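You operate a simulated robot arm through the tools that you are given. There is no shell and no other tool. Be economical: measure what you need, move in short steps, check, and stop when the job is done.

Carry out the task below with a simulated robot arm. There is one attempt and no reset: what you move stays moved.

JOB
Level the white tube rig, then start its water.
Fine: bubble inside the ring and green knob shut before the blue knob is opened; blue knob and red wheel fully open.

It is judged by the outcome, as a careful person would: the job done as asked, and still so three seconds after it is handed in. It fails if anything else is knocked over, pushed out of place, dropped, spilled or broken.

ROBOT AND FRAMES
A 7-joint arm with a three-finger gripper, on a carriage that runs on a rail from [-0.1, -246.2] to [0, 1.8] (x, y) and turns from -107 to 225 degrees about z. Base frame: it is fixed where the carriage stands at the start and does not move with it; the origin is on the floor, on the carriage's upright axis, x ahead of it, y to its left, z up; the surface under the hand at the start is at about z = 90. Lengths are in cm, angles in degrees, forces in N, time in s.
With the tool pointing down near the work surface it reaches from about 22 to 74 cm from the robot's upright axis, wherever it stands. Its first joint turns from -115.0 to 115.0 degrees. Places, roughly: blue knob of the white tube rig [60, -10, 100]; green knob of the white tube rig [60, -20, 100]; red wheel of the white tube rig [60, -40, 110]; white sliding rod [60, 0, 100]; white tube rig [70, -20, 100]. Payload 2.69 kg.
The tool frame sits at the grasp point between the pads (the TCP): z along the fingers, y along the line on which they close. The tips reach 3 cm beyond it. The gripper opens to 12.8 cm. The gripper's body begins 11.7 cm behind the TCP.
Orientation is told as [roll, pitch, yaw] about the base's x, y, z axes, in that order, counted from this pose: with the fingers straight down and closing along the base's y, the tool's x points along the base's -x, its y along +y and its z along -z.

CONTROLS
- The arm moves only by the tool jog_arm. Its argument "plan" is a list of rows, each an object (a shift or turn left out is 0, a gripper value left out holds the last) with "angular": the turn, a rotation vector about the tool's x, y, z in degrees, a list of three; "slide": the shift along the tool's x, y, z in cm, a list of three; "gripper": the gripper command, from -1 (shut) to 1 (fully open), values between in proportion. In form: [{"angular": [wx, wy, wz], "slide": [tx, ty, tz], "gripper": gripper}, ...]. A call has 1 to 8 rows; each row is the pose to reach, as a shift and turn from the pose commanded when the call began, along the tool's axes at that moment. A row lasts 0.2 s, in which the tool goes at most 5 cm and 8.6 degrees; a call with a longer step from one row to the next is refused whole, and so is a gripper value outside its range. A pose out of reach is approached as far as the arm can. The call stops where the force on the tool passes 90 N (or 10 N more than at its start, if that is more) or the arm is blocked; 0.2 s more then pass. The fingers move at their own pace and stop on an object; they squeeze with about 21 N. The grip force told is the motor's: it shows also when the fingers shut on nothing. Time passes only in rows, and 0.2 s behind the last, so rows that repeat a pose let the fingers close. The reply holds the time, the measured pose of the TCP, the force on the tool along the base axes, the opening and the grip force, in the units named above and with some noise, with the torque about the TCP (base axes, N m) and any sound that the robot's microphone picked up.
- Cameras (640 x 400 px; columns grow to the right, rows downward): "scene" is now at [0.64, 12.24, 175.48]; the picture's right is [-0.57, -0.82, 0.00], its down [-0.58, 0.40, -0.71] and it looks along [0.58, -0.41, -0.70] (base axes); focal length 260 px, centre (320, 200). "wrist" rides on the gripper at [5.8, 5.4, -13.1] in the tool frame; the picture's right is [-0.68, 0.74, 0.00], its down [-0.62, -0.57, -0.55] and it looks along [-0.40, -0.37, 0.84] (tool axes); focal length 234 px, centre (320, 200). There is no depth. A picture from a camera that has moved, and an enlarged one, comes with that camera's place and axes in the base frame and with its lens.
- snapshot(camera): a new picture of that camera. It takes no simulated time.
- raise_lower(by): slides the trunk up (or, below 0, down) by that many cm; the arm and the scene camera ride with it, the base frame stays. It gives what a move gives, with no picture.
- drive_base(legs): drives the robot by 1 to 6 legs, each [ahead, left, turn to the left] in cm, cm and degrees, along the robot's own axes; the way and the turn of a leg run together, so that a leg with both is an arc; at most 150 cm and 180 degrees a leg. The arm and the cameras ride along, it lands a little off, and it stops where it bumps. It keeps to its track: a leg is cut to what the track allows. It gives what a move gives.
- aim_head(pan, tilt): turns the head with the scene camera to pan (to the left, within 155 degrees either way) and tilt (down, from -29 to 69), counted from straight ahead of the robot. It gives what a move gives.
- inspect(camera, box): a new picture of the part [left, top, right, bottom] of that camera's present view, enlarged. It takes no simulated time.
- finish_job(): hands the job in; it is judged then, once.

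Work in short steps. Places have to be worked out from the pictures, the camera data and where the tool is seen: move nearer, look again, correct. Check each grasp and each placing, and mend what went wrong. You have 120 turns and 90 pictures in all, those below and enlarged ones among them. Open the gripper and draw the arm clear of the work before you hand the job in, unless the task says otherwise; then end with one line.

The tools are called as name(argument=value, ...) on one line, values as JSON. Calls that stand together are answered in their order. jog_arm: Moves the arm, as the interface text tells. Its arguments: {"type":"object","properties":{"plan":{"type":"array"}},"required":["plan"]} The other tools are called the same way: raise_lower (by) slides the trunk up or down; drive_base (legs) drives the base; aim_head (pan, tilt) turns the head that bears the scene camera; snapshot (camera) takes a picture; inspect (camera, box) takes an enlarged picture of a part of a camera's view; finish_job () hands the job in.

At the start:

```text
clock: 0.0
eef_pos: [41.14, -11.71, 144.34]
orientation: [0.0, -0.1, 0.0]
wrist_force: [-0.1, -0.3, -0.6]
wrist_torque: [-0.03, -0.01, 0.01]
finger_gap: 12.81
grip_force: 0.0
trunk travel left (down, up): [-91.5, 7.5]
robot x, y, heading: [-0.17, -0.3, -0.1]
head pan, tilt: [-34.9, 44.8]
```

scene: 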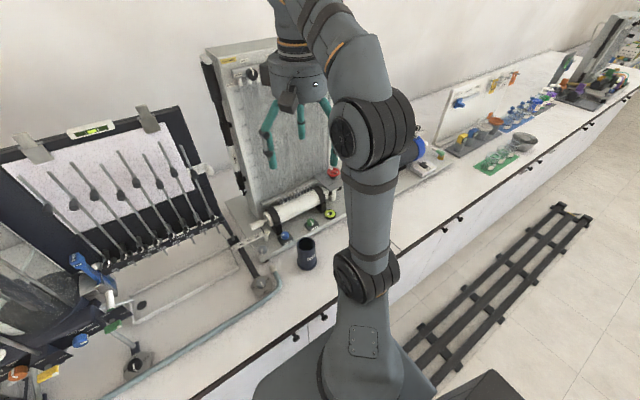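
wrist: 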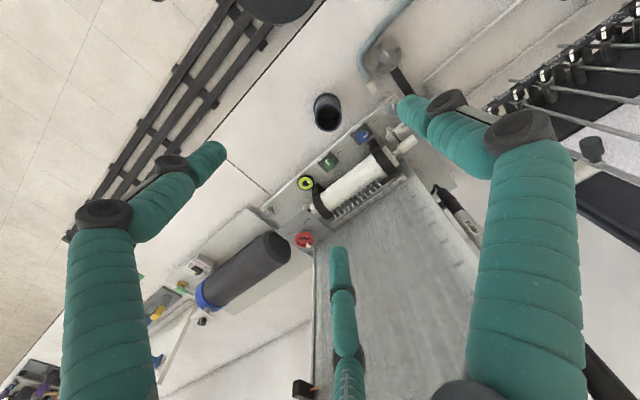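

The rig with a white tube and knobs sits near the middle of the scene. I'll look at it enlarged.

inspect(camera="scene", box=[200, 140, 380, 290])

inspect(camera="wrist", box=[260, 80, 460, 260])

```text
2.67 times, centred on (290, 215) of scene
camera zoom: at [0.64, 12.24, 175.48], right [-0.57, -0.82, 0.0], down [-0.58, 0.4, -0.71], along [0.58, -0.41, -0.7], focal length 692 px, centre (400, 160)
```

zoom: 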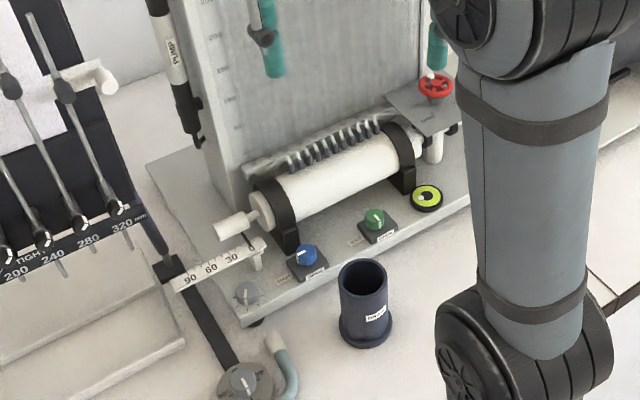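

```text
2.22 times, centred on (360, 170) of wrist
camera zoom: at [35.37, -6.21, 157.38], right [0.68, 0.74, 0.0], down [0.62, -0.57, 0.55], along [0.4, -0.37, -0.84], focal length 520 px, centre (231, 267)
```

zoom: 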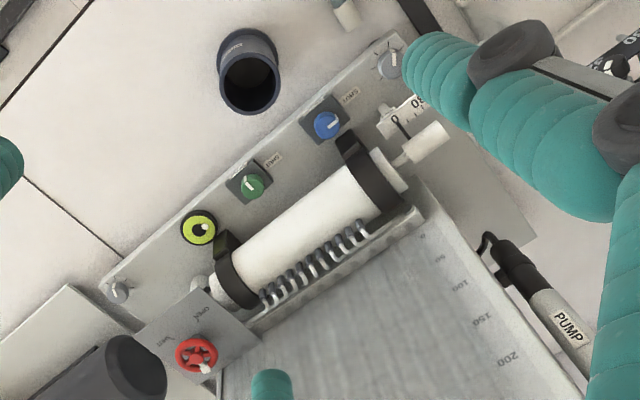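

Rough places: blue knob [58,-11], green [57,-23], bubble [58,-33], red wheel [68,-43], levelling screws near [57,-2] and [57,-49]. I'll lower the hand over the rig front for a closer wrist view.

jog_arm(plan=[{"slide": [-1.2, -1.8, 3.7]}, {"slide": [-2.5, -3.7, 7.4]}, {"slide": [-3.7, -5.5, 11.1]}, {"slide": [-5, -7.4, 14.8]}, {"slide": [-6.2, -9.2, 18.5]}, {"slide": [-7.4, -11, 22]}, {"slide": [-8.6, -13, 25]}])

snapshot(camera="wrist")

snapshot(camera="scene")

```text
clock: 1.6
eef_pos: [49.92, -24.66, 119.17]
orientation: [0.1, -0.1, 0.0]
wrist_force: [0.6, -1.0, 0.3]
wrist_torque: [0.03, 0.03, -0.01]
finger_gap: 12.79
grip_force: 0.0
trunk travel left (down, up): [-91.5, 7.5]
robot x, y, heading: [-0.43, 0.14, -0.1]
head pan, tilt: [-34.9, 44.8]
```

```text
85 pictures are left
camera wrist: at [44.11, -19.29, 132.41], right [0.68, 0.74, 0.0], down [0.62, -0.57, 0.55], along [0.4, -0.37, -0.84], focal length 234 px, centre (320, 200)
```

wrist: 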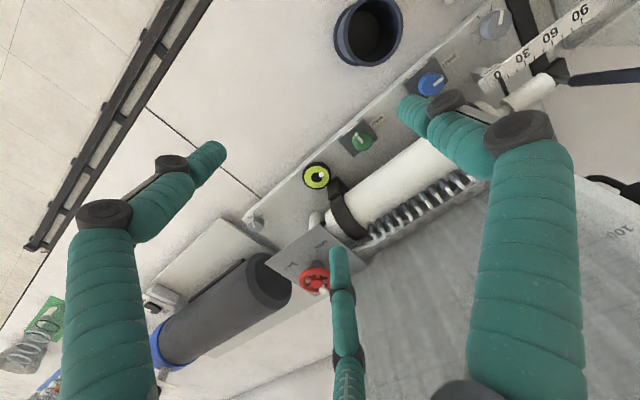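

```text
84 pictures are left
camera scene: at [0.79, 12.1, 175.49], right [-0.57, -0.82, 0.0], down [-0.58, 0.4, -0.71], along [0.58, -0.41, -0.71], focal length 260 px, centre (320, 200)
```

scene: 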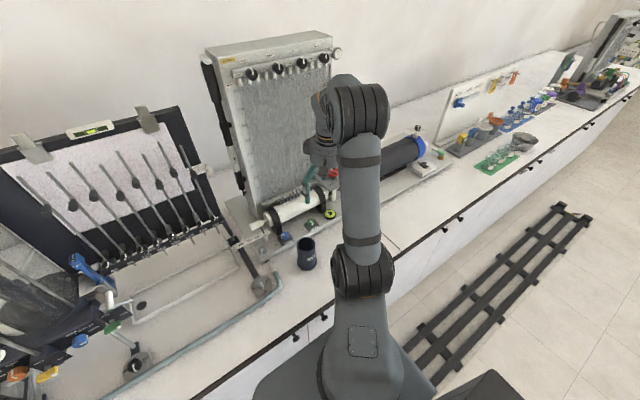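

inspect(camera="wrist", box=[230, 130, 410, 310])

inspect(camera="wrist", box=[330, 0, 570, 150])

inspect(camera="scene", box=[220, 30, 370, 130])

```text
2.22 times, centred on (320, 220) of wrist
camera zoom: at [44.11, -19.29, 132.41], right [0.68, 0.74, 0.0], down [0.62, -0.57, 0.55], along [0.4, -0.37, -0.84], focal length 520 px, centre (320, 156)
```

zoom: 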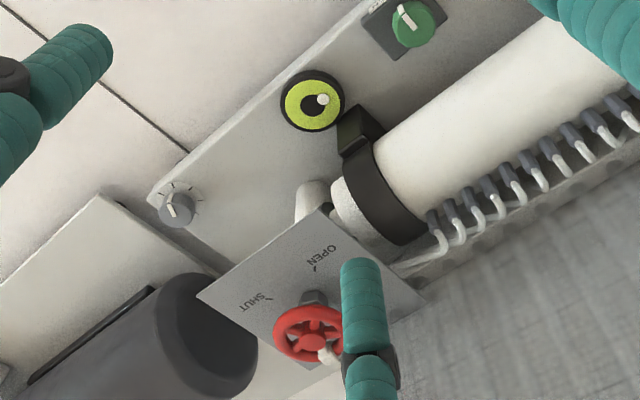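

```text
2.67 times, centred on (450, 75) of wrist
camera zoom: at [44.11, -19.29, 132.41], right [0.68, 0.74, 0.0], down [0.62, -0.57, 0.55], along [0.4, -0.37, -0.84], focal length 624 px, centre (-27, 533)
```

zoom: 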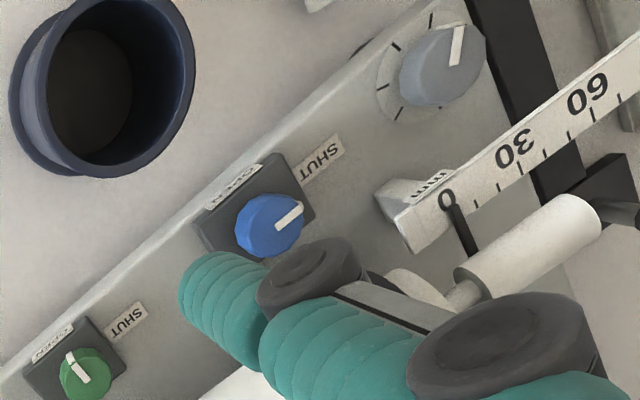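

```text
4.00 times, centred on (295, 80) of scene
camera zoom: at [0.79, 12.1, 175.49], right [-0.57, -0.82, 0.0], down [-0.58, 0.4, -0.71], along [0.58, -0.41, -0.71], focal length 1038 px, centre (420, 680)
```

zoom: 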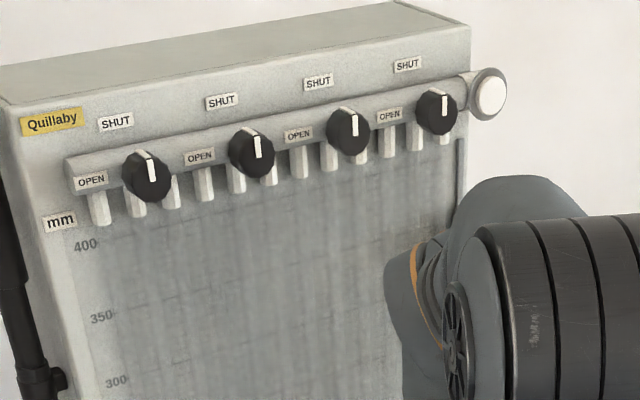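

Green's pointer looks toward OPEN (robot side), blue's toward SHUT (left). Let me see bubble and both screws as well as the wheel more closely.

inspect(camera="wrist", box=[292, 155, 340, 200])

inspect(camera="wrist", box=[230, 200, 280, 240])

inspect(camera="wrist", box=[280, 220, 360, 310])

```text
8.89 times, centred on (316, 178) of wrist
camera zoom: at [44.11, -19.29, 132.41], right [0.68, 0.74, 0.0], down [0.62, -0.57, 0.55], along [0.4, -0.37, -0.84], focal length 2082 px, centre (356, 400)
```

zoom: 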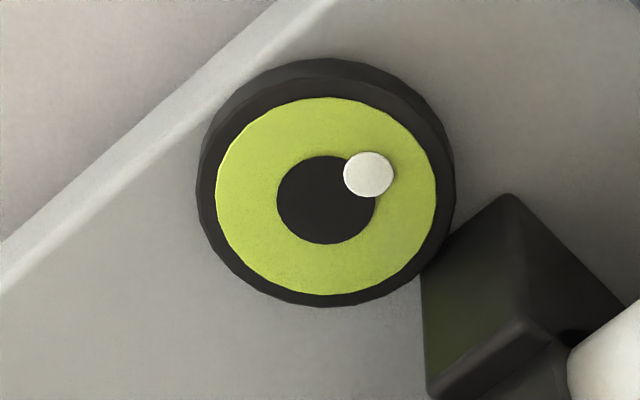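

```text
10.00 times, centred on (255, 220) of wrist
camera zoom: at [44.11, -19.29, 132.41], right [0.68, 0.74, 0.0], down [0.62, -0.57, 0.55], along [0.4, -0.37, -0.84], focal length 2342 px, centre (970, 0)
```

zoom: 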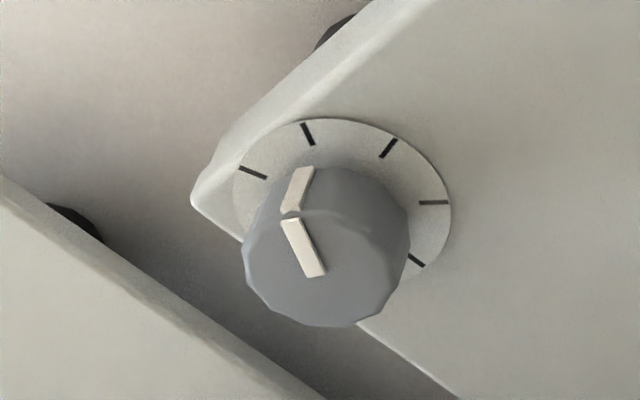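

```text
4.44 times, centred on (320, 265) of wrist
camera zoom: at [44.11, -19.29, 132.41], right [0.68, 0.74, 0.0], down [0.62, -0.57, 0.55], along [0.4, -0.37, -0.84], focal length 1041 px, centre (320, -89)
```

zoom: 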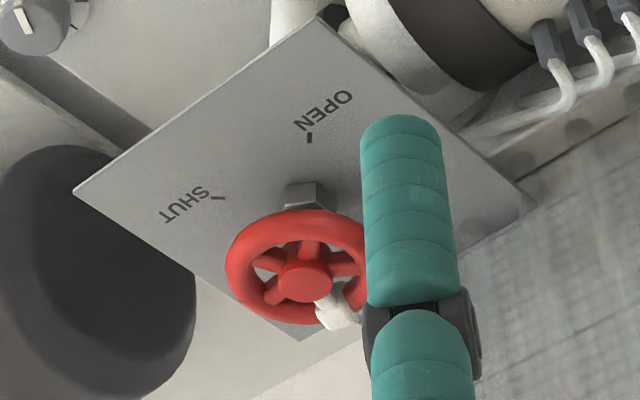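

Bubble is off toward +y (left side high). I triangulate the left screw at about [56.8,-1.8, top 96.5] and the right at [57,-48.6]. I'll go above the left screw with the fingers partly closed.

jog_arm(plan=[{"slide": [-1.2, 4, 0], "gripper": -0.2}, {"slide": [-2.4, 8, 0], "gripper": -0.2}, {"slide": [-3.6, 12, 0], "gripper": -0.2}, {"slide": [-4.8, 16, 0], "gripper": -0.2}, {"slide": [-6, 20, 1], "gripper": -0.2}, {"slide": [-6.9, 22.9, 4], "gripper": -0.2}, {"slide": [-6.9, 22.9, 8], "gripper": -0.2}, {"slide": [-6.9, 22.9, 12], "gripper": -0.2}])

snapshot(camera="wrist")

snapshot(camera="scene")

```text
clock: 3.4
eef_pos: [56.82, -1.47, 107.31]
orientation: [0.1, 0.0, 0.0]
wrist_force: [0.9, 0.6, 0.5]
wrist_torque: [0.01, 0.02, 0.01]
finger_gap: 5.14
grip_force: 0.0
trunk travel left (down, up): [-91.5, 7.5]
robot x, y, heading: [0.4, -0.09, 0.1]
head pan, tilt: [-34.9, 44.8]
```

```text
77 pictures are left
camera wrist: at [51.02, 3.85, 120.35], right [0.68, 0.74, 0.0], down [0.62, -0.57, 0.55], along [0.4, -0.37, -0.84], focal length 234 px, centre (320, 200)
```

wrist: 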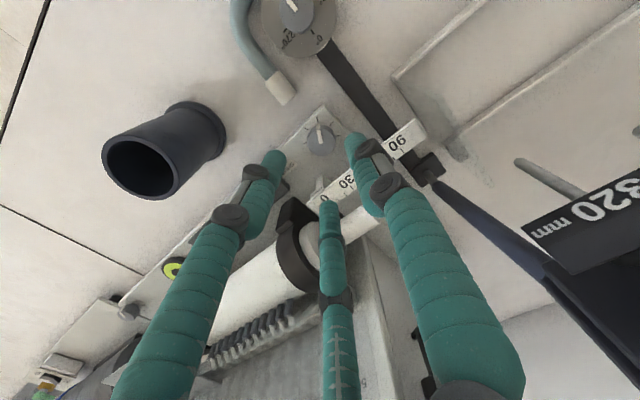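

```text
76 pictures are left
camera scene: at [0.81, 12.29, 175.48], right [-0.57, -0.82, 0.0], down [-0.58, 0.4, -0.71], along [0.58, -0.41, -0.7], focal length 260 px, centre (320, 200)
```

scene: 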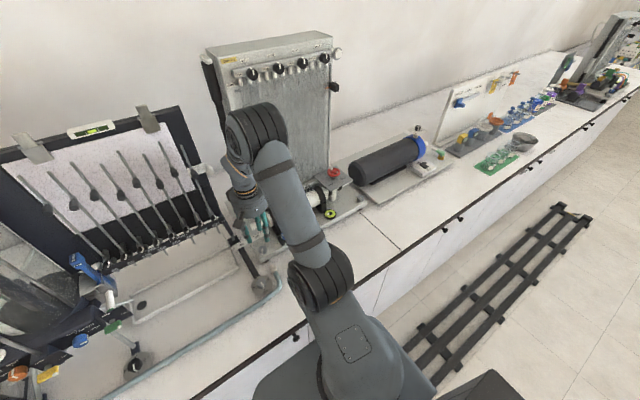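

The knob appears directly below the TCP (~[56.6,-1.4]). I lower with the fingers around it.

jog_arm(plan=[{"slide": [0.1, 0, 2.5]}, {"slide": [0.2, 0, 5]}, {"slide": [0.2, 0, 7.5]}, {"slide": [0.2, 0, 9]}, {"slide": [0.2, 0, 10]}])

snapshot(camera="wrist")

```text
clock: 4.6
eef_pos: [56.56, -1.72, 97.78]
orientation: [0.0, -0.7, -0.1]
wrist_force: [-4.0, -2.0, 33.8]
wrist_torque: [-0.49, -1.19, -0.13]
finger_gap: 5.1
grip_force: 0.0
trunk travel left (down, up): [-91.5, 7.5]
robot x, y, heading: [-0.09, 0.17, -0.0]
head pan, tilt: [-34.9, 44.8]
```

```text
75 pictures are left
camera wrist: at [50.55, 3.63, 110.74], right [0.68, 0.74, 0.01], down [0.61, -0.57, 0.56], along [0.41, -0.37, -0.83], focal length 234 px, centre (320, 200)
```

wrist: 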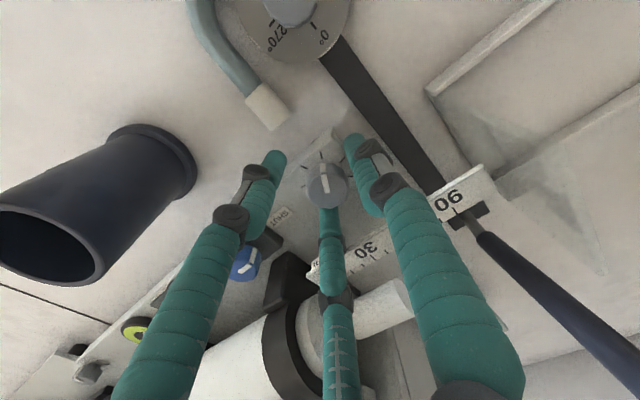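

Touching with 34 N: fingertips reached the base plate. I back up 0.8 cm and close on the knob.

jog_arm(plan=[{"slide": [0, 0, -0.8]}, {"slide": [0, 0, -0.8], "gripper": -0.6}, {"slide": [0, 0, -0.8], "gripper": -1}, {"slide": [0, 0, -0.8], "gripper": -1}, {"slide": [0, 0, -0.8], "gripper": -1}])

inspect(camera="wrist", box=[200, 80, 440, 260])

```text
clock: 5.8
eef_pos: [56.76, -1.88, 98.1]
orientation: [0.1, -0.3, -0.1]
wrist_force: [10.3, -10.3, -0.1]
wrist_torque: [-0.33, -0.4, -0.09]
finger_gap: 3.29
grip_force: 39.0
trunk travel left (down, up): [-91.5, 7.5]
robot x, y, heading: [0.09, -0.29, 0.3]
head pan, tilt: [-34.9, 44.8]
```

```text
2.22 times, centred on (320, 170) of wrist
camera zoom: at [50.89, 3.38, 111.16], right [0.68, 0.74, 0.0], down [0.61, -0.57, 0.55], along [0.41, -0.37, -0.84], focal length 520 px, centre (320, 267)
```

zoom: 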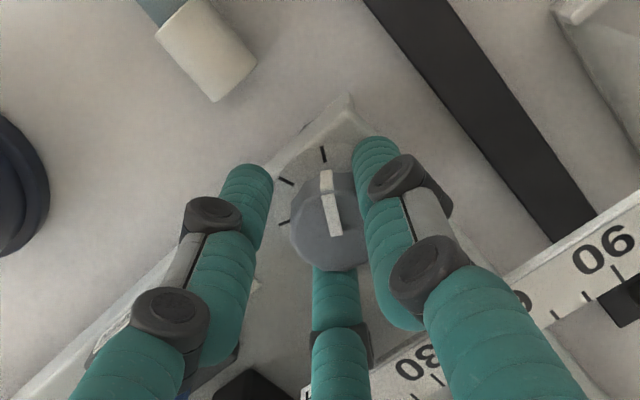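

Gripped at 3.3 cm. I turn counterclockwise (seen from above) by ~40° and watch the bubble.

inspect(camera="scene", box=[310, 200, 350, 230])

jog_arm(plan=[{"angular": [0, 0, -8]}, {"angular": [0, 0, -16]}, {"angular": [0, 0, -24]}, {"angular": [0, 0, -32]}, {"angular": [0, 0, -40]}, {"angular": [0, 0, -40]}])

inspect(camera="scene", box=[310, 200, 350, 230])

inspect(camera="wrist", box=[200, 80, 440, 260])

```text
13.33 times, centred on (330, 215) of scene
camera zoom: at [0.9, 12.01, 175.5], right [-0.57, -0.82, 0.0], down [-0.58, 0.4, -0.71], along [0.58, -0.41, -0.71], focal length 3460 px, centre (187, 0)
```

zoom: 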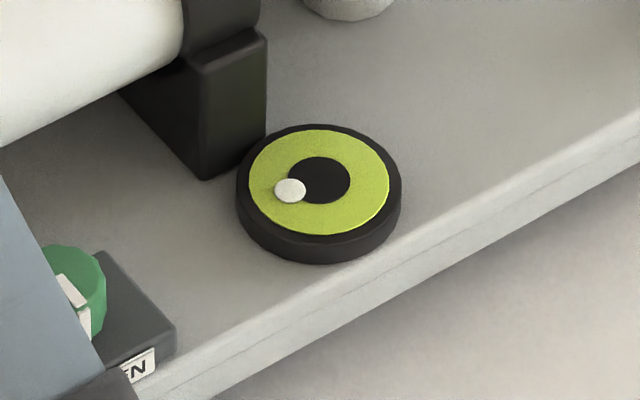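

```text
clock: 7.2
eef_pos: [56.82, -2.57, 98.16]
orientation: [0.0, -0.6, 39.4]
wrist_force: [8.7, -32.5, -7.1]
wrist_torque: [3.28, -5.9, -2.98]
finger_gap: 3.42
grip_force: 44.8
trunk travel left (down, up): [-91.5, 7.5]
robot x, y, heading: [0.39, -0.2, 0.0]
head pan, tilt: [-34.9, 44.8]
```

```text
13.33 times, centred on (330, 215) of scene
camera zoom: at [0.78, 11.4, 175.53], right [-0.57, -0.82, 0.0], down [-0.58, 0.41, -0.71], along [0.58, -0.4, -0.71], focal length 3460 px, centre (187, 0)
```

zoom: 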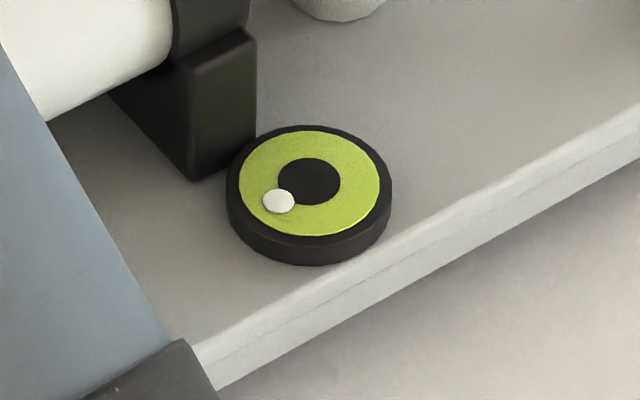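

```text
2.22 times, centred on (320, 170) of wrist
camera zoom: at [48.87, -2.18, 111.12], right [0.06, 1.0, 0.01], down [0.83, -0.05, 0.55], along [0.55, -0.03, -0.83], focal length 520 px, centre (320, 267)
```

zoom: 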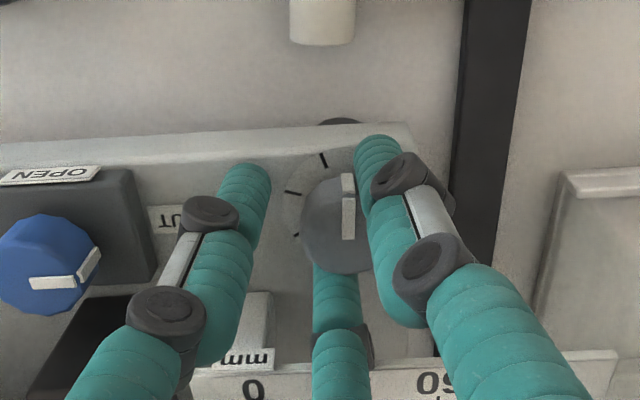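

CCW raised this corner (bubble moved toward −x,+y by ~10 px), so I need clockwise about 90° from here on the left screw, then CCW ~68° on the right one. Turning back first.

jog_arm(plan=[{"angular": [0, 0, 8]}, {"angular": [0, 0, 16]}, {"angular": [0, 0, 24]}, {"angular": [0, 0, 32]}, {"angular": [0, 0, 40]}, {"angular": [0, 0, 48]}, {"angular": [0, 0, 48]}])

jog_arm(plan=[{"angular": [0, 0, 8]}, {"angular": [0, 0, 16]}, {"angular": [0, 0, 24]}, {"angular": [0, 0, 32]}, {"angular": [0, 0, 40]}, {"angular": [0, 0, 42]}, {"angular": [0, 0, 42]}])

inspect(camera="scene", box=[310, 200, 350, 230])

inspect(camera="wrist", box=[200, 80, 440, 260])

```text
clock: 8.8
eef_pos: [57.14, -1.7, 98.15]
orientation: [0.1, -0.5, -7.9]
wrist_force: [22.0, -5.2, 2.0]
wrist_torque: [0.15, -0.41, 0.01]
finger_gap: 2.85
grip_force: 45.0
trunk travel left (down, up): [-91.5, 7.5]
robot x, y, heading: [0.06, 0.25, -0.0]
head pan, tilt: [-34.9, 44.8]
```

```text
clock: 10.4
eef_pos: [57.15, -1.55, 98.02]
orientation: [0.4, -0.3, -49.9]
wrist_force: [21.7, -0.6, 3.3]
wrist_torque: [-0.03, -0.79, -0.02]
finger_gap: 2.85
grip_force: 44.4
trunk travel left (down, up): [-91.5, 7.5]
robot x, y, heading: [0.15, 0.21, -0.1]
head pan, tilt: [-34.9, 44.8]
```

```text
13.33 times, centred on (330, 215) of scene
camera zoom: at [1.06, 12.23, 175.48], right [-0.57, -0.82, 0.0], down [-0.58, 0.4, -0.71], along [0.58, -0.41, -0.71], focal length 3460 px, centre (187, 0)
```

zoom: 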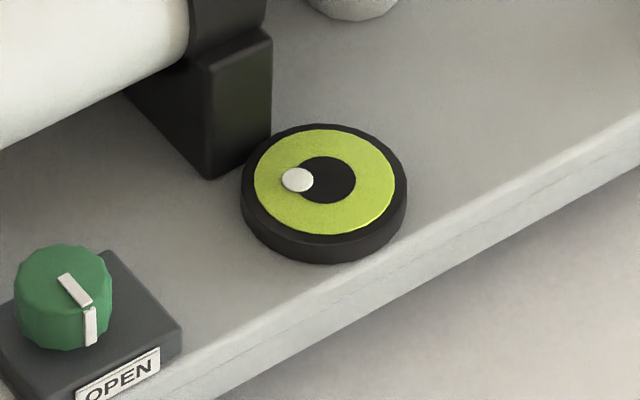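

```text
2.22 times, centred on (320, 170) of wrist
camera zoom: at [57.46, 6.25, 111.15], right [1.0, -0.04, 0.01], down [-0.04, -0.83, 0.55], along [-0.02, -0.55, -0.84], focal length 520 px, centre (320, 267)
```

zoom: 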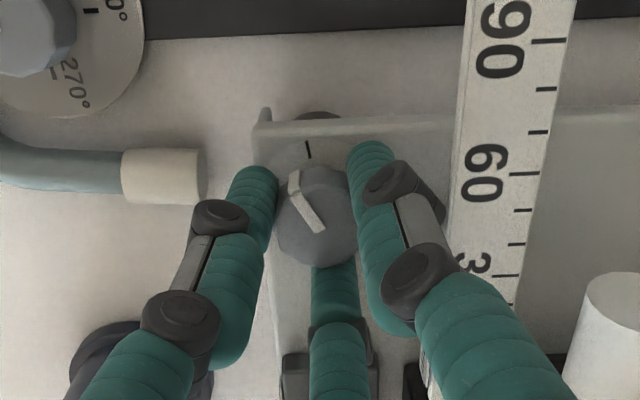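

Some slip earlier: offset now ≈(14,23). Need ~16° more CW here, then ~64° CCW on the right. Turn, then check.

jog_arm(plan=[{"angular": [0, 0, 8]}, {"angular": [0, 0, 16]}, {"angular": [0, 0, 16]}])

inspect(camera="scene", box=[310, 200, 350, 230])

```text
clock: 11.2
eef_pos: [57.26, -1.65, 98.15]
orientation: [0.5, -0.3, -65.9]
wrist_force: [23.7, 1.3, 6.3]
wrist_torque: [-0.02, -0.46, 0.0]
finger_gap: 2.84
grip_force: 45.1
trunk travel left (down, up): [-91.5, 7.5]
robot x, y, heading: [-0.02, 0.39, 0.0]
head pan, tilt: [-34.9, 44.8]
```

```text
13.33 times, centred on (330, 215) of scene
camera zoom: at [1.05, 12.28, 175.48], right [-0.57, -0.82, 0.0], down [-0.58, 0.4, -0.71], along [0.58, -0.41, -0.71], focal length 3460 px, centre (187, 0)
```

zoom: 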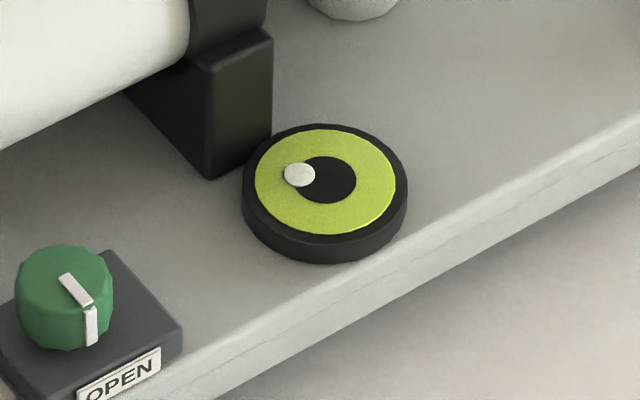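

Left is done: remaining offset points along (+x,+y), purely the right screw. Release and lift.

jog_arm(plan=[{"gripper": -0.2}, {"gripper": -0.2}, {"gripper": -0.2}, {"slide": [0, 0, -4], "gripper": -0.2}, {"slide": [0, 0, -8], "gripper": -0.2}, {"slide": [0, 0, -12], "gripper": -0.2}, {"slide": [0, 0, -16], "gripper": -0.2}, {"slide": [0, 0, -19], "gripper": -0.2}])

jog_arm(plan=[{"angular": [0, 0, -8]}, {"angular": [0, 0, -16]}, {"angular": [0, 0, -24]}, {"angular": [0, 0, -32]}, {"angular": [0, 0, -40]}, {"angular": [0, 0, -48]}, {"angular": [0, 0, -56]}, {"angular": [0, 0, -64]}])

inspect(camera="scene", box=[310, 200, 350, 230])

```text
clock: 13.0
eef_pos: [56.27, -1.87, 117.33]
orientation: [0.1, -0.1, -66.0]
wrist_force: [0.1, 0.9, 0.9]
wrist_torque: [0.02, -0.03, 0.0]
finger_gap: 5.12
grip_force: 0.1
trunk travel left (down, up): [-91.5, 7.5]
robot x, y, heading: [0.11, 0.25, -0.1]
head pan, tilt: [-34.9, 44.8]
```

```text
clock: 14.8
eef_pos: [56.57, -1.69, 117.1]
orientation: [-0.1, 0.0, -1.9]
wrist_force: [0.1, -1.2, 0.3]
wrist_torque: [-0.02, -0.02, -0.01]
finger_gap: 5.1
grip_force: 0.2
trunk travel left (down, up): [-91.5, 7.5]
robot x, y, heading: [-0.29, -0.19, -0.0]
head pan, tilt: [-34.9, 44.8]
```

```text
13.33 times, centred on (330, 215) of scene
camera zoom: at [0.64, 12.22, 175.48], right [-0.57, -0.82, 0.0], down [-0.58, 0.4, -0.71], along [0.58, -0.41, -0.7], focal length 3460 px, centre (187, 0)
```

zoom: 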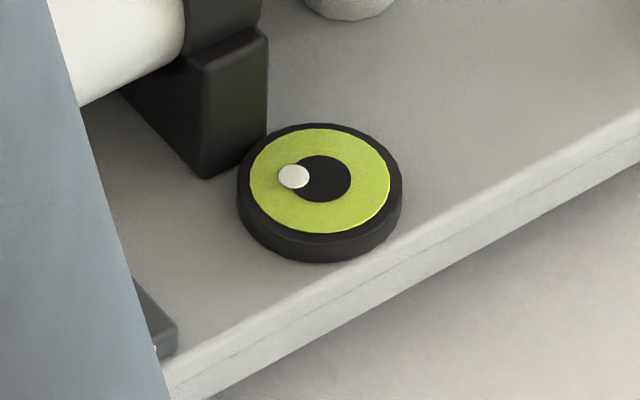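

Now drive the carriage −46 cm in y, which carries the hand above the right screw (fingers at z≈114, above everything).

drive_base(legs=[[0, -46, 0]])

aim_head(pan=5, tilt=50)

snapshot(camera="scene")

snapshot(camera="wrist")

```text
clock: 17.6
eef_pos: [56.5, -48.97, 117.09]
orientation: [0.0, 0.0, -2.4]
wrist_force: [-0.6, -1.1, -0.4]
wrist_torque: [0.0, -0.04, 0.04]
finger_gap: 5.1
grip_force: 0.1
trunk travel left (down, up): [-91.5, 7.5]
robot x, y, heading: [-0.04, -46.67, -0.4]
head pan, tilt: [-34.9, 44.8]
```

```text
clock: 18.7
eef_pos: [56.53, -49.01, 117.02]
orientation: [0.0, -0.1, -2.4]
wrist_force: [-0.8, 0.6, 0.1]
wrist_torque: [0.01, -0.01, -0.03]
finger_gap: 5.13
grip_force: 0.1
trunk travel left (down, up): [-91.5, 7.5]
robot x, y, heading: [-0.32, -46.75, -0.2]
head pan, tilt: [5.0, 50.0]
```

```text
66 pictures are left
camera scene: at [1.71, -29.52, 174.76], right [0.08, -1.0, 0.0], down [-0.76, -0.06, -0.64], along [0.64, 0.05, -0.77], focal length 260 px, centre (320, 200)
```

scene: 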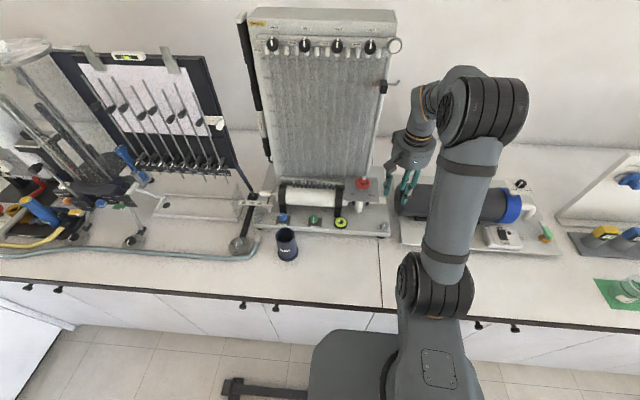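

```text
65 pictures are left
camera wrist: at [50.9, -43.42, 130.17], right [0.71, 0.71, 0.0], down [0.59, -0.59, 0.55], along [0.39, -0.39, -0.84], focal length 234 px, centre (320, 200)
```

wrist: 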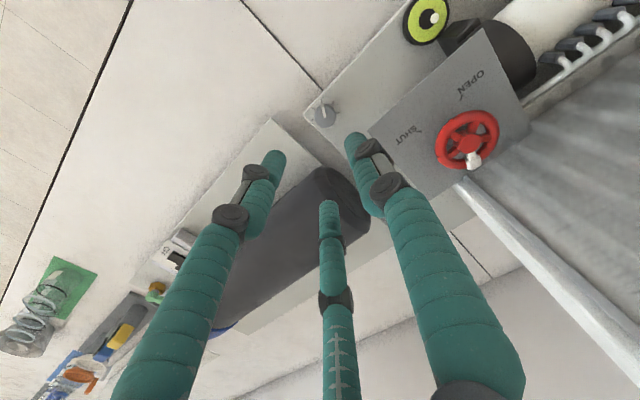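

Right screw at about [56.9,-48.6, 96.5]. Descend around it to z≈98.3 and close.

jog_arm(plan=[{"slide": [-0.4, 0.4, 4]}, {"slide": [-0.4, 0.4, 8]}, {"slide": [-0.4, 0.4, 11]}, {"slide": [-0.4, 0.4, 14]}, {"slide": [-0.4, 0.4, 16]}, {"slide": [-0.4, 0.4, 17.5]}, {"slide": [-0.4, 0.4, 18.6]}, {"slide": [-0.4, 0.4, 18.6]}])

snapshot(camera="wrist")

```text
clock: 20.5
eef_pos: [56.82, -48.45, 98.45]
orientation: [0.0, -0.1, -2.3]
wrist_force: [-0.7, 0.0, -0.3]
wrist_torque: [-0.01, 0.0, -0.01]
finger_gap: 5.12
grip_force: 0.0
trunk travel left (down, up): [-91.5, 7.5]
robot x, y, heading: [-0.0, -47.17, -0.3]
head pan, tilt: [5.0, 50.0]
```

```text
64 pictures are left
camera wrist: at [51.25, -42.98, 111.56], right [0.71, 0.71, 0.0], down [0.59, -0.59, 0.55], along [0.39, -0.39, -0.84], focal length 234 px, centre (320, 200)
```

wrist: 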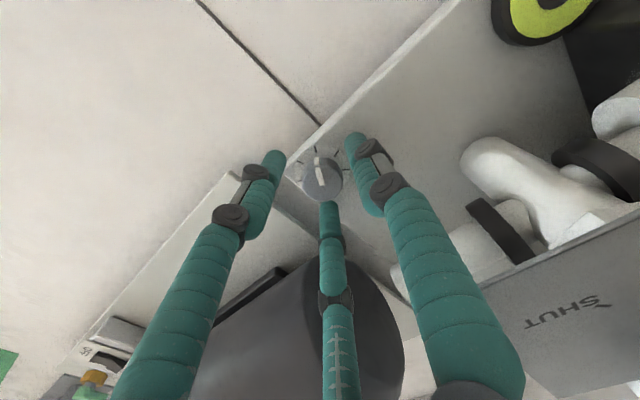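

Nicely straddling the knob. Close on it.

jog_arm(plan=[{"gripper": -0.6}, {"gripper": -1}, {"gripper": -1}, {"gripper": -1}, {"gripper": -1}])

snapshot(camera="scene")

```text
clock: 21.7
eef_pos: [57.14, -48.62, 98.49]
orientation: [0.1, -0.2, -2.2]
wrist_force: [14.6, -4.4, 3.9]
wrist_torque: [-0.22, -0.42, 0.02]
finger_gap: 2.94
grip_force: 44.9
trunk travel left (down, up): [-91.5, 7.5]
robot x, y, heading: [-0.07, -47.31, -0.2]
head pan, tilt: [5.0, 50.0]
```

```text
63 pictures are left
camera scene: at [1.96, -29.63, 174.78], right [0.08, -1.0, 0.0], down [-0.76, -0.06, -0.64], along [0.64, 0.05, -0.77], focal length 260 px, centre (320, 200)
```

scene: 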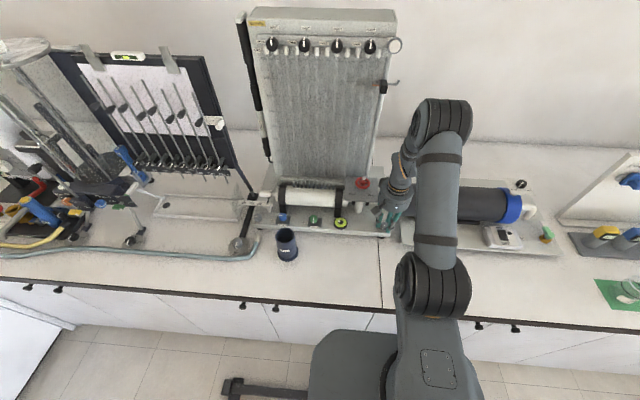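

Grip good (2.94 cm). Turn CCW 40° and check the bubble.

jog_arm(plan=[{"slide": [-0.3, 0, 0], "angular": [0, 0, -8]}, {"slide": [-0.3, 0, 0], "angular": [0, 0, -16]}, {"slide": [-0.3, 0, 0], "angular": [0, 0, -24]}, {"slide": [-0.3, 0, 0], "angular": [0, 0, -32]}, {"slide": [-0.3, 0, 0], "angular": [0, 0, -40]}, {"slide": [-0.3, 0, 0], "angular": [0, 0, -40]}])

inspect(camera="scene", box=[321, 208, 361, 238])

```text
clock: 23.1
eef_pos: [57.25, -48.61, 98.37]
orientation: [0.2, -0.1, 37.8]
wrist_force: [5.2, -6.4, 8.0]
wrist_torque: [0.17, 0.31, 0.01]
finger_gap: 2.96
grip_force: 45.1
trunk travel left (down, up): [-91.5, 7.5]
robot x, y, heading: [0.27, -47.12, -0.3]
head pan, tilt: [5.0, 50.0]
```

```text
13.33 times, centred on (341, 223) of scene
camera zoom: at [1.71, -29.64, 174.78], right [0.08, -1.0, 0.0], down [-0.76, -0.06, -0.64], along [0.64, 0.05, -0.77], focal length 3460 px, centre (40, -107)
```

zoom: 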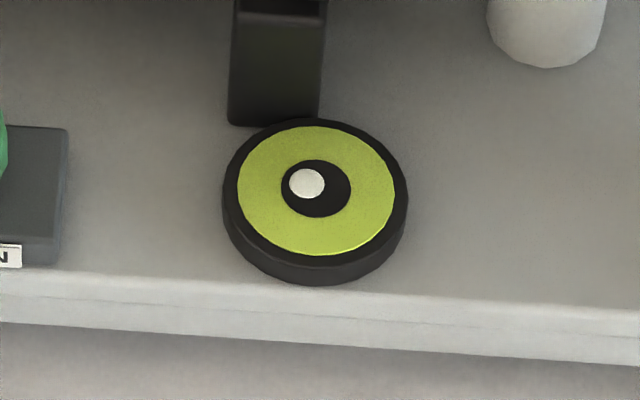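

Bubble is now inside; ~22° more to centre it.

jog_arm(plan=[{"angular": [0, 0, -8]}, {"angular": [0, 0, -16]}, {"angular": [0, 0, -23]}, {"angular": [0, 0, -23]}])

inspect(camera="scene", box=[321, 208, 361, 238])

```text
clock: 24.1
eef_pos: [57.17, -48.72, 98.44]
orientation: [-0.1, -0.1, 60.8]
wrist_force: [0.9, -6.5, 1.9]
wrist_torque: [-0.28, -0.22, 0.01]
finger_gap: 2.91
grip_force: 45.0
trunk travel left (down, up): [-91.5, 7.5]
robot x, y, heading: [-0.2, -47.23, -0.3]
head pan, tilt: [5.0, 50.0]
```

```text
13.33 times, centred on (341, 223) of scene
camera zoom: at [1.69, -29.63, 174.76], right [0.08, -1.0, 0.0], down [-0.76, -0.06, -0.64], along [0.64, 0.05, -0.77], focal length 3460 px, centre (40, -107)
```

zoom: 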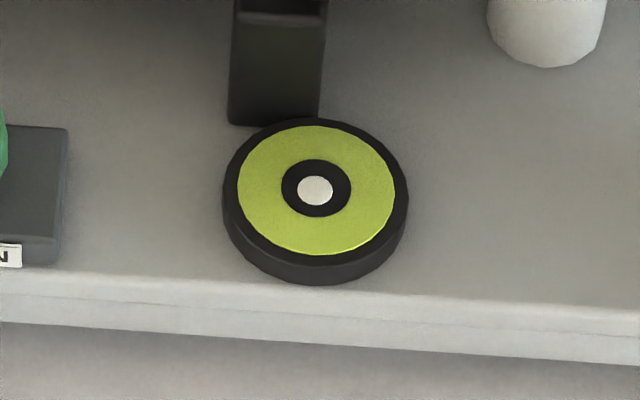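

Centred. Release, lift, and head for the green knob at ≈[57.3,-22.7].

jog_arm(plan=[{"gripper": -0.2}, {"gripper": -0.2}, {"gripper": -0.2}, {"slide": [0, 0, -4], "gripper": -0.2}, {"slide": [0, 0, -8], "gripper": -0.2}, {"slide": [0, 0, -12], "gripper": -0.2}, {"slide": [0, 0, -16], "gripper": -0.2}, {"slide": [0, 0, -20], "gripper": -0.2}])

jog_arm(plan=[{"angular": [0, 0, 8]}, {"angular": [0, 0, 16]}, {"angular": [0, 0, 16]}])

inspect(camera="scene", box=[261, 178, 381, 248])

```text
clock: 25.9
eef_pos: [56.82, -48.3, 118.59]
orientation: [0.0, -0.1, 60.8]
wrist_force: [-0.4, -0.1, 0.6]
wrist_torque: [-0.01, -0.03, -0.02]
finger_gap: 5.12
grip_force: 0.1
trunk travel left (down, up): [-91.5, 7.5]
robot x, y, heading: [0.16, -47.08, -0.1]
head pan, tilt: [5.0, 50.0]
```

```text
clock: 26.7
eef_pos: [57.16, -48.45, 118.4]
orientation: [-0.1, -0.2, 44.7]
wrist_force: [0.0, -0.5, -0.3]
wrist_torque: [0.0, 0.0, -0.03]
finger_gap: 5.12
grip_force: 0.0
trunk travel left (down, up): [-91.5, 7.5]
robot x, y, heading: [0.2, -47.33, -0.2]
head pan, tilt: [5.0, 50.0]
```

```text
5.33 times, centred on (321, 213) of scene
camera zoom: at [1.7, -29.51, 174.76], right [0.08, -1.0, 0.0], down [-0.76, -0.06, -0.64], along [0.64, 0.05, -0.77], focal length 1384 px, centre (315, 131)
```

zoom: 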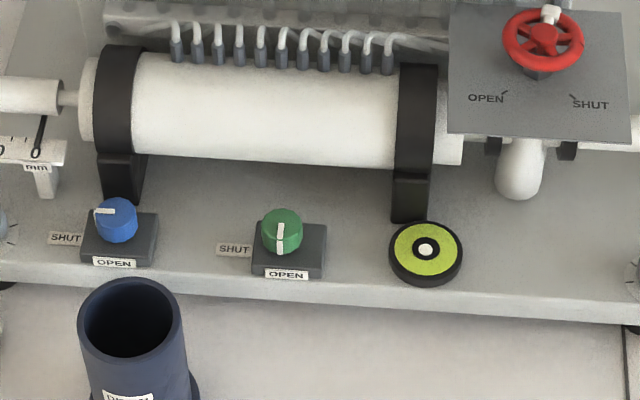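

View confirms labels: green must go CW 90° (to SHUT), blue CCW 90°, wheel CCW 135° to OPEN. Move over green.

jog_arm(plan=[{"slide": [-3.05, 3.0, 0]}, {"slide": [-6.1, 6.0, 0]}, {"slide": [-9.15, 9.0, 0]}, {"slide": [-12.2, 12.0, 0]}, {"slide": [-15.25, 15.0, 0]}, {"slide": [-18.3, 18.0, 0]}, {"slide": [-18.3, 18.0, 4]}, {"slide": [-18.3, 18.0, 8]}])

snapshot(camera="wrist")

```text
clock: 28.5
eef_pos: [57.52, -22.89, 110.43]
orientation: [0.0, 0.1, 44.8]
wrist_force: [-0.8, -0.2, 0.5]
wrist_torque: [-0.06, 0.02, 0.0]
finger_gap: 5.16
grip_force: 0.0
trunk travel left (down, up): [-91.5, 7.5]
robot x, y, heading: [0.09, -46.93, -0.2]
head pan, tilt: [5.0, 50.0]
```

```text
59 pictures are left
camera wrist: at [49.74, -23.13, 123.47], right [-0.04, 1.0, 0.0], down [0.83, 0.03, 0.55], along [0.55, 0.02, -0.84], focal length 234 px, centre (320, 200)
```

wrist: 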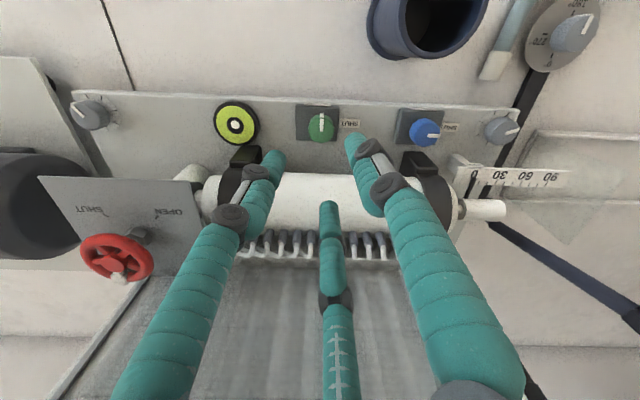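

Knob at ≈[57.1,-22.8]; narrow the opening to ~4.2 cm to clear the tube and descend.

jog_arm(plan=[{"slide": [0.28, 0.28, 2], "gripper": -0.34}, {"slide": [0.28, 0.28, 5], "gripper": -0.34}, {"slide": [0.28, 0.28, 8], "gripper": -0.34}, {"slide": [0.28, 0.28, 10], "gripper": -0.34}, {"slide": [0.28, 0.28, 11], "gripper": -0.34}, {"slide": [0.28, 0.28, 11.4], "gripper": -0.34}, {"slide": [0.28, 0.28, 11.4], "gripper": -0.34}])

inspect(camera="wrist", box=[200, 80, 440, 260])

```text
clock: 30.1
eef_pos: [57.03, -23.05, 99.1]
orientation: [0.1, -0.1, 44.7]
wrist_force: [-0.6, -0.2, 0.7]
wrist_torque: [0.0, -0.02, 0.04]
finger_gap: 4.23
grip_force: 0.1
trunk travel left (down, up): [-91.5, 7.5]
robot x, y, heading: [0.05, -47.0, -0.3]
head pan, tilt: [5.0, 50.0]
```

```text
2.22 times, centred on (320, 170) of wrist
camera zoom: at [49.23, -23.34, 112.17], right [-0.04, 1.0, 0.0], down [0.83, 0.03, 0.55], along [0.55, 0.02, -0.84], focal length 520 px, centre (320, 267)
```

zoom: 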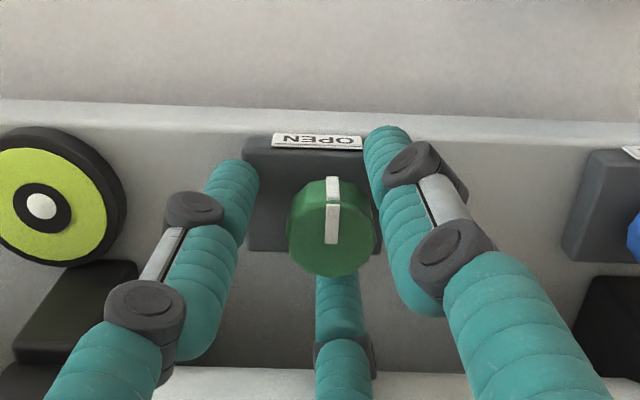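

Slightly recentre (+y 0.4, +x 0.2), go 0.3 lower, and close.

jog_arm(plan=[{"slide": [-0.4, 0.15, 0.3]}, {"slide": [-0.4, 0.15, 0.3], "gripper": -0.6}, {"slide": [-0.4, 0.15, 0.3], "gripper": -1}, {"slide": [-0.4, 0.15, 0.3], "gripper": -1}, {"slide": [-0.4, 0.15, 0.3], "gripper": -1}])

inspect(camera="wrist", box=[200, 80, 440, 260])

```text
clock: 31.3
eef_pos: [57.21, -22.64, 99.07]
orientation: [-0.1, -0.3, 44.8]
wrist_force: [-0.5, -6.6, 14.8]
wrist_torque: [-0.48, -0.02, 0.01]
finger_gap: 2.68
grip_force: 35.1
trunk travel left (down, up): [-91.5, 7.5]
robot x, y, heading: [-0.13, -47.02, -0.3]
head pan, tilt: [5.0, 50.0]
```

```text
2.22 times, centred on (320, 170) of wrist
camera zoom: at [49.37, -23.04, 112.04], right [-0.04, 1.0, 0.0], down [0.83, 0.03, 0.55], along [0.55, 0.02, -0.83], focal length 520 px, centre (320, 267)
```

zoom: 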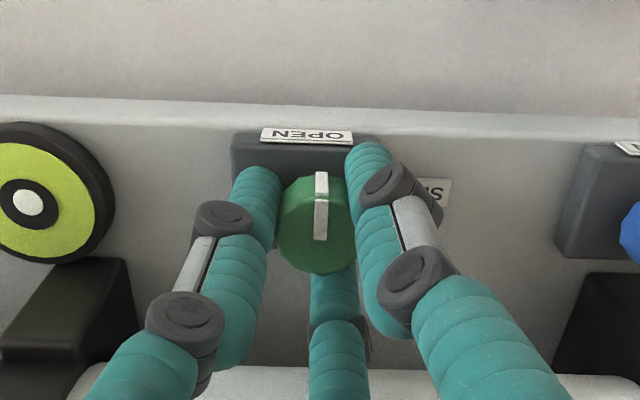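

Gripped (2.68 cm). Turn CW about 90° in two calls.

jog_arm(plan=[{"angular": [0, 0, 8]}, {"angular": [0, 0, 16]}, {"angular": [0, 0, 24]}, {"angular": [0, 0, 32]}, {"angular": [0, 0, 40]}, {"angular": [0, 0, 48]}, {"angular": [0, 0, 48]}])

jog_arm(plan=[{"angular": [0, 0, 8]}, {"angular": [0, 0, 16]}, {"angular": [0, 0, 24]}, {"angular": [0, 0, 32]}, {"angular": [0, 0, 40]}, {"angular": [0, 0, 44]}, {"angular": [0, 0, 44]}])

inspect(camera="scene", box=[261, 178, 381, 248])

inspect(camera="wrist", box=[200, 80, 440, 260])

```text
clock: 32.9
eef_pos: [57.23, -22.67, 99.03]
orientation: [0.2, -0.1, -3.4]
wrist_force: [5.0, -6.7, 18.9]
wrist_torque: [-0.13, -0.45, -0.03]
finger_gap: 2.67
grip_force: 45.2
trunk travel left (down, up): [-91.5, 7.5]
robot x, y, heading: [-0.01, -46.92, -0.4]
head pan, tilt: [5.0, 50.0]
```

```text
clock: 34.5
eef_pos: [57.25, -22.63, 99.01]
orientation: [0.3, -0.1, -47.3]
wrist_force: [9.2, -6.5, 26.7]
wrist_torque: [-0.84, -0.64, 0.72]
finger_gap: 2.64
grip_force: 44.9
trunk travel left (down, up): [-91.5, 7.5]
robot x, y, heading: [0.23, -46.61, -0.3]
head pan, tilt: [5.0, 50.0]
```

```text
5.33 times, centred on (321, 213) of scene
camera zoom: at [1.48, -29.8, 174.8], right [0.08, -1.0, 0.0], down [-0.76, -0.06, -0.64], along [0.64, 0.05, -0.77], focal length 1384 px, centre (315, 131)
```

zoom: 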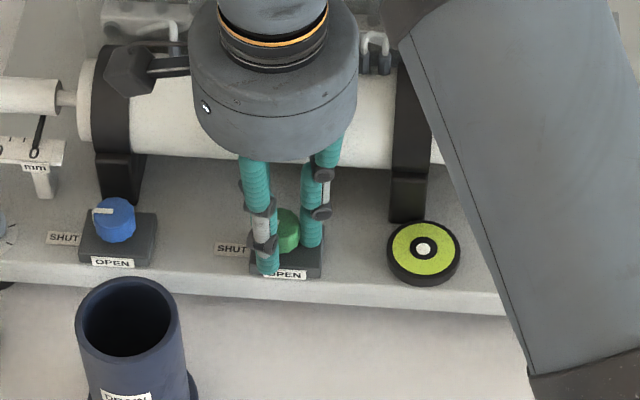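

```text
2.22 times, centred on (320, 170) of wrist
camera zoom: at [57.27, -14.8, 112.09], right [1.0, 0.0, 0.0], down [0.0, -0.84, 0.55], along [0.01, -0.55, -0.84], focal length 520 px, centre (320, 267)
```

zoom: 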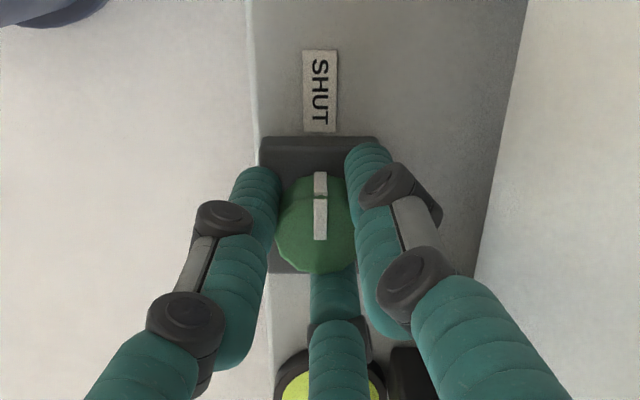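

Green pointer is at SHUT and at its stop (0.7 Nm); bubble still centred. Release, lift, and move over blue at ≈[57.3,-11].

jog_arm(plan=[{"gripper": -0.34}, {"gripper": -0.34}, {"slide": [0, 0, -3], "gripper": -0.34}, {"slide": [0, 0, -7], "gripper": -0.34}, {"slide": [0, 0, -10], "gripper": -0.34}, {"slide": [2.8, 2.6, -10], "gripper": -0.34}, {"slide": [5.7, 5.2, -10], "gripper": -0.34}, {"slide": [8.5, 7.9, -10], "gripper": -0.34}])

snapshot(camera="wrist")

inspect(camera="scene", box=[261, 178, 381, 248])

```text
clock: 36.3
eef_pos: [57.82, -10.57, 108.64]
orientation: [0.0, -0.2, -47.2]
wrist_force: [0.1, 0.2, 0.6]
wrist_torque: [-0.01, 0.04, -0.03]
finger_gap: 4.24
grip_force: 0.0
trunk travel left (down, up): [-91.5, 7.5]
robot x, y, heading: [-0.26, -47.18, -0.3]
head pan, tilt: [5.0, 50.0]
```

```text
54 pictures are left
camera wrist: at [57.8, -2.7, 121.83], right [1.0, 0.0, 0.0], down [0.0, -0.84, 0.55], along [0.0, -0.55, -0.84], focal length 234 px, centre (320, 200)
```

wrist: 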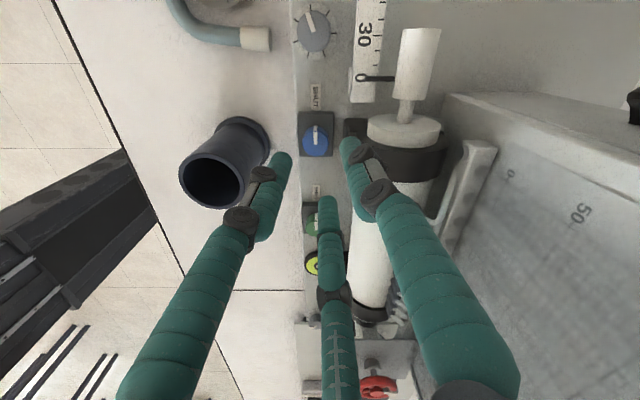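

```text
5.33 times, centred on (321, 213) of scene
camera zoom: at [1.72, -29.23, 174.73], right [0.08, -1.0, 0.0], down [-0.76, -0.06, -0.64], along [0.64, 0.05, -0.77], focal length 1384 px, centre (315, 131)
```

zoom: 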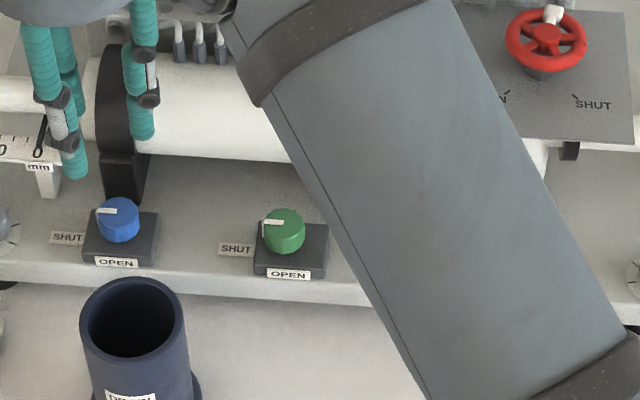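

Green confirmed SHUT. Blue at ≈[57.4,-11.3]; descend and grip.

jog_arm(plan=[{"slide": [-0.24, -0.77, 2]}, {"slide": [-0.24, -0.77, 5]}, {"slide": [-0.24, -0.77, 8]}, {"slide": [-0.24, -0.77, 9.3]}, {"slide": [-0.24, -0.77, 9.6]}, {"slide": [-0.24, -0.77, 9.6]}])

inspect(camera="wrist", box=[200, 80, 440, 260])

```text
clock: 37.7
eef_pos: [57.08, -11.59, 99.22]
orientation: [0.1, 0.0, -47.3]
wrist_force: [-0.8, 1.0, -0.3]
wrist_torque: [0.01, -0.02, -0.02]
finger_gap: 4.22
grip_force: 0.0
trunk travel left (down, up): [-91.5, 7.5]
robot x, y, heading: [0.35, -46.9, -0.1]
head pan, tilt: [5.0, 50.0]
```

```text
2.22 times, centred on (320, 170) of wrist
camera zoom: at [57.15, -3.74, 112.25], right [1.0, 0.0, 0.0], down [0.0, -0.84, 0.55], along [0.0, -0.55, -0.84], focal length 520 px, centre (320, 267)
```

zoom: 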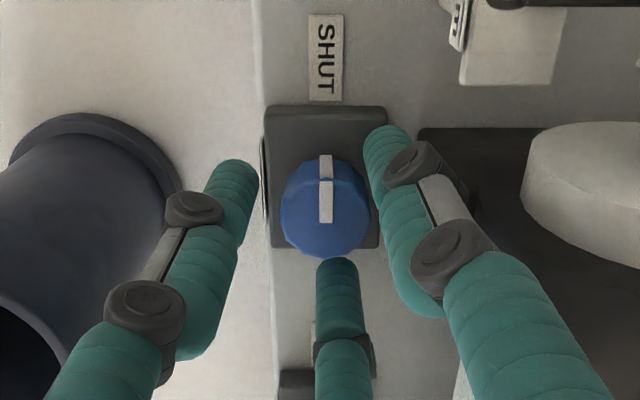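

Small recentre and close.

jog_arm(plan=[{"slide": [0.05, 0.32, 0.2]}, {"slide": [0.05, 0.32, 0.2], "gripper": -0.6}, {"slide": [0.05, 0.32, 0.2], "gripper": -1}, {"slide": [0.05, 0.32, 0.2], "gripper": -1}, {"slide": [0.05, 0.32, 0.2], "gripper": -1}])

inspect(camera="scene", box=[321, 208, 361, 238])

```text
clock: 38.9
eef_pos: [57.36, -11.23, 98.97]
orientation: [0.1, 0.0, -47.2]
wrist_force: [2.4, 7.8, 0.3]
wrist_torque: [0.29, -0.21, 0.02]
finger_gap: 2.66
grip_force: 41.4
trunk travel left (down, up): [-91.5, 7.5]
robot x, y, heading: [0.22, -47.19, -0.4]
head pan, tilt: [5.0, 50.0]
```

```text
13.33 times, centred on (341, 223) of scene
camera zoom: at [1.76, -29.31, 174.73], right [0.08, -1.0, 0.0], down [-0.76, -0.06, -0.64], along [0.64, 0.05, -0.77], focal length 3460 px, centre (40, -107)
```

zoom: 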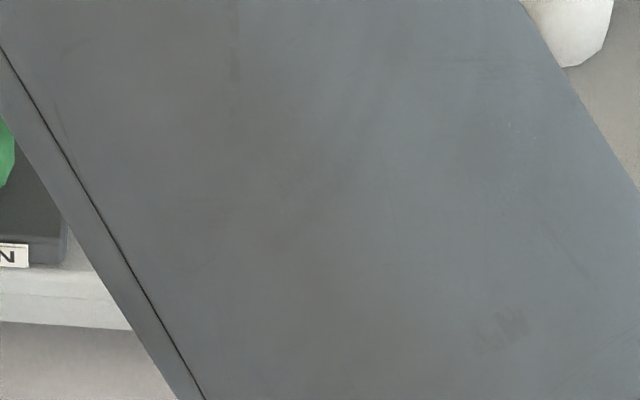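

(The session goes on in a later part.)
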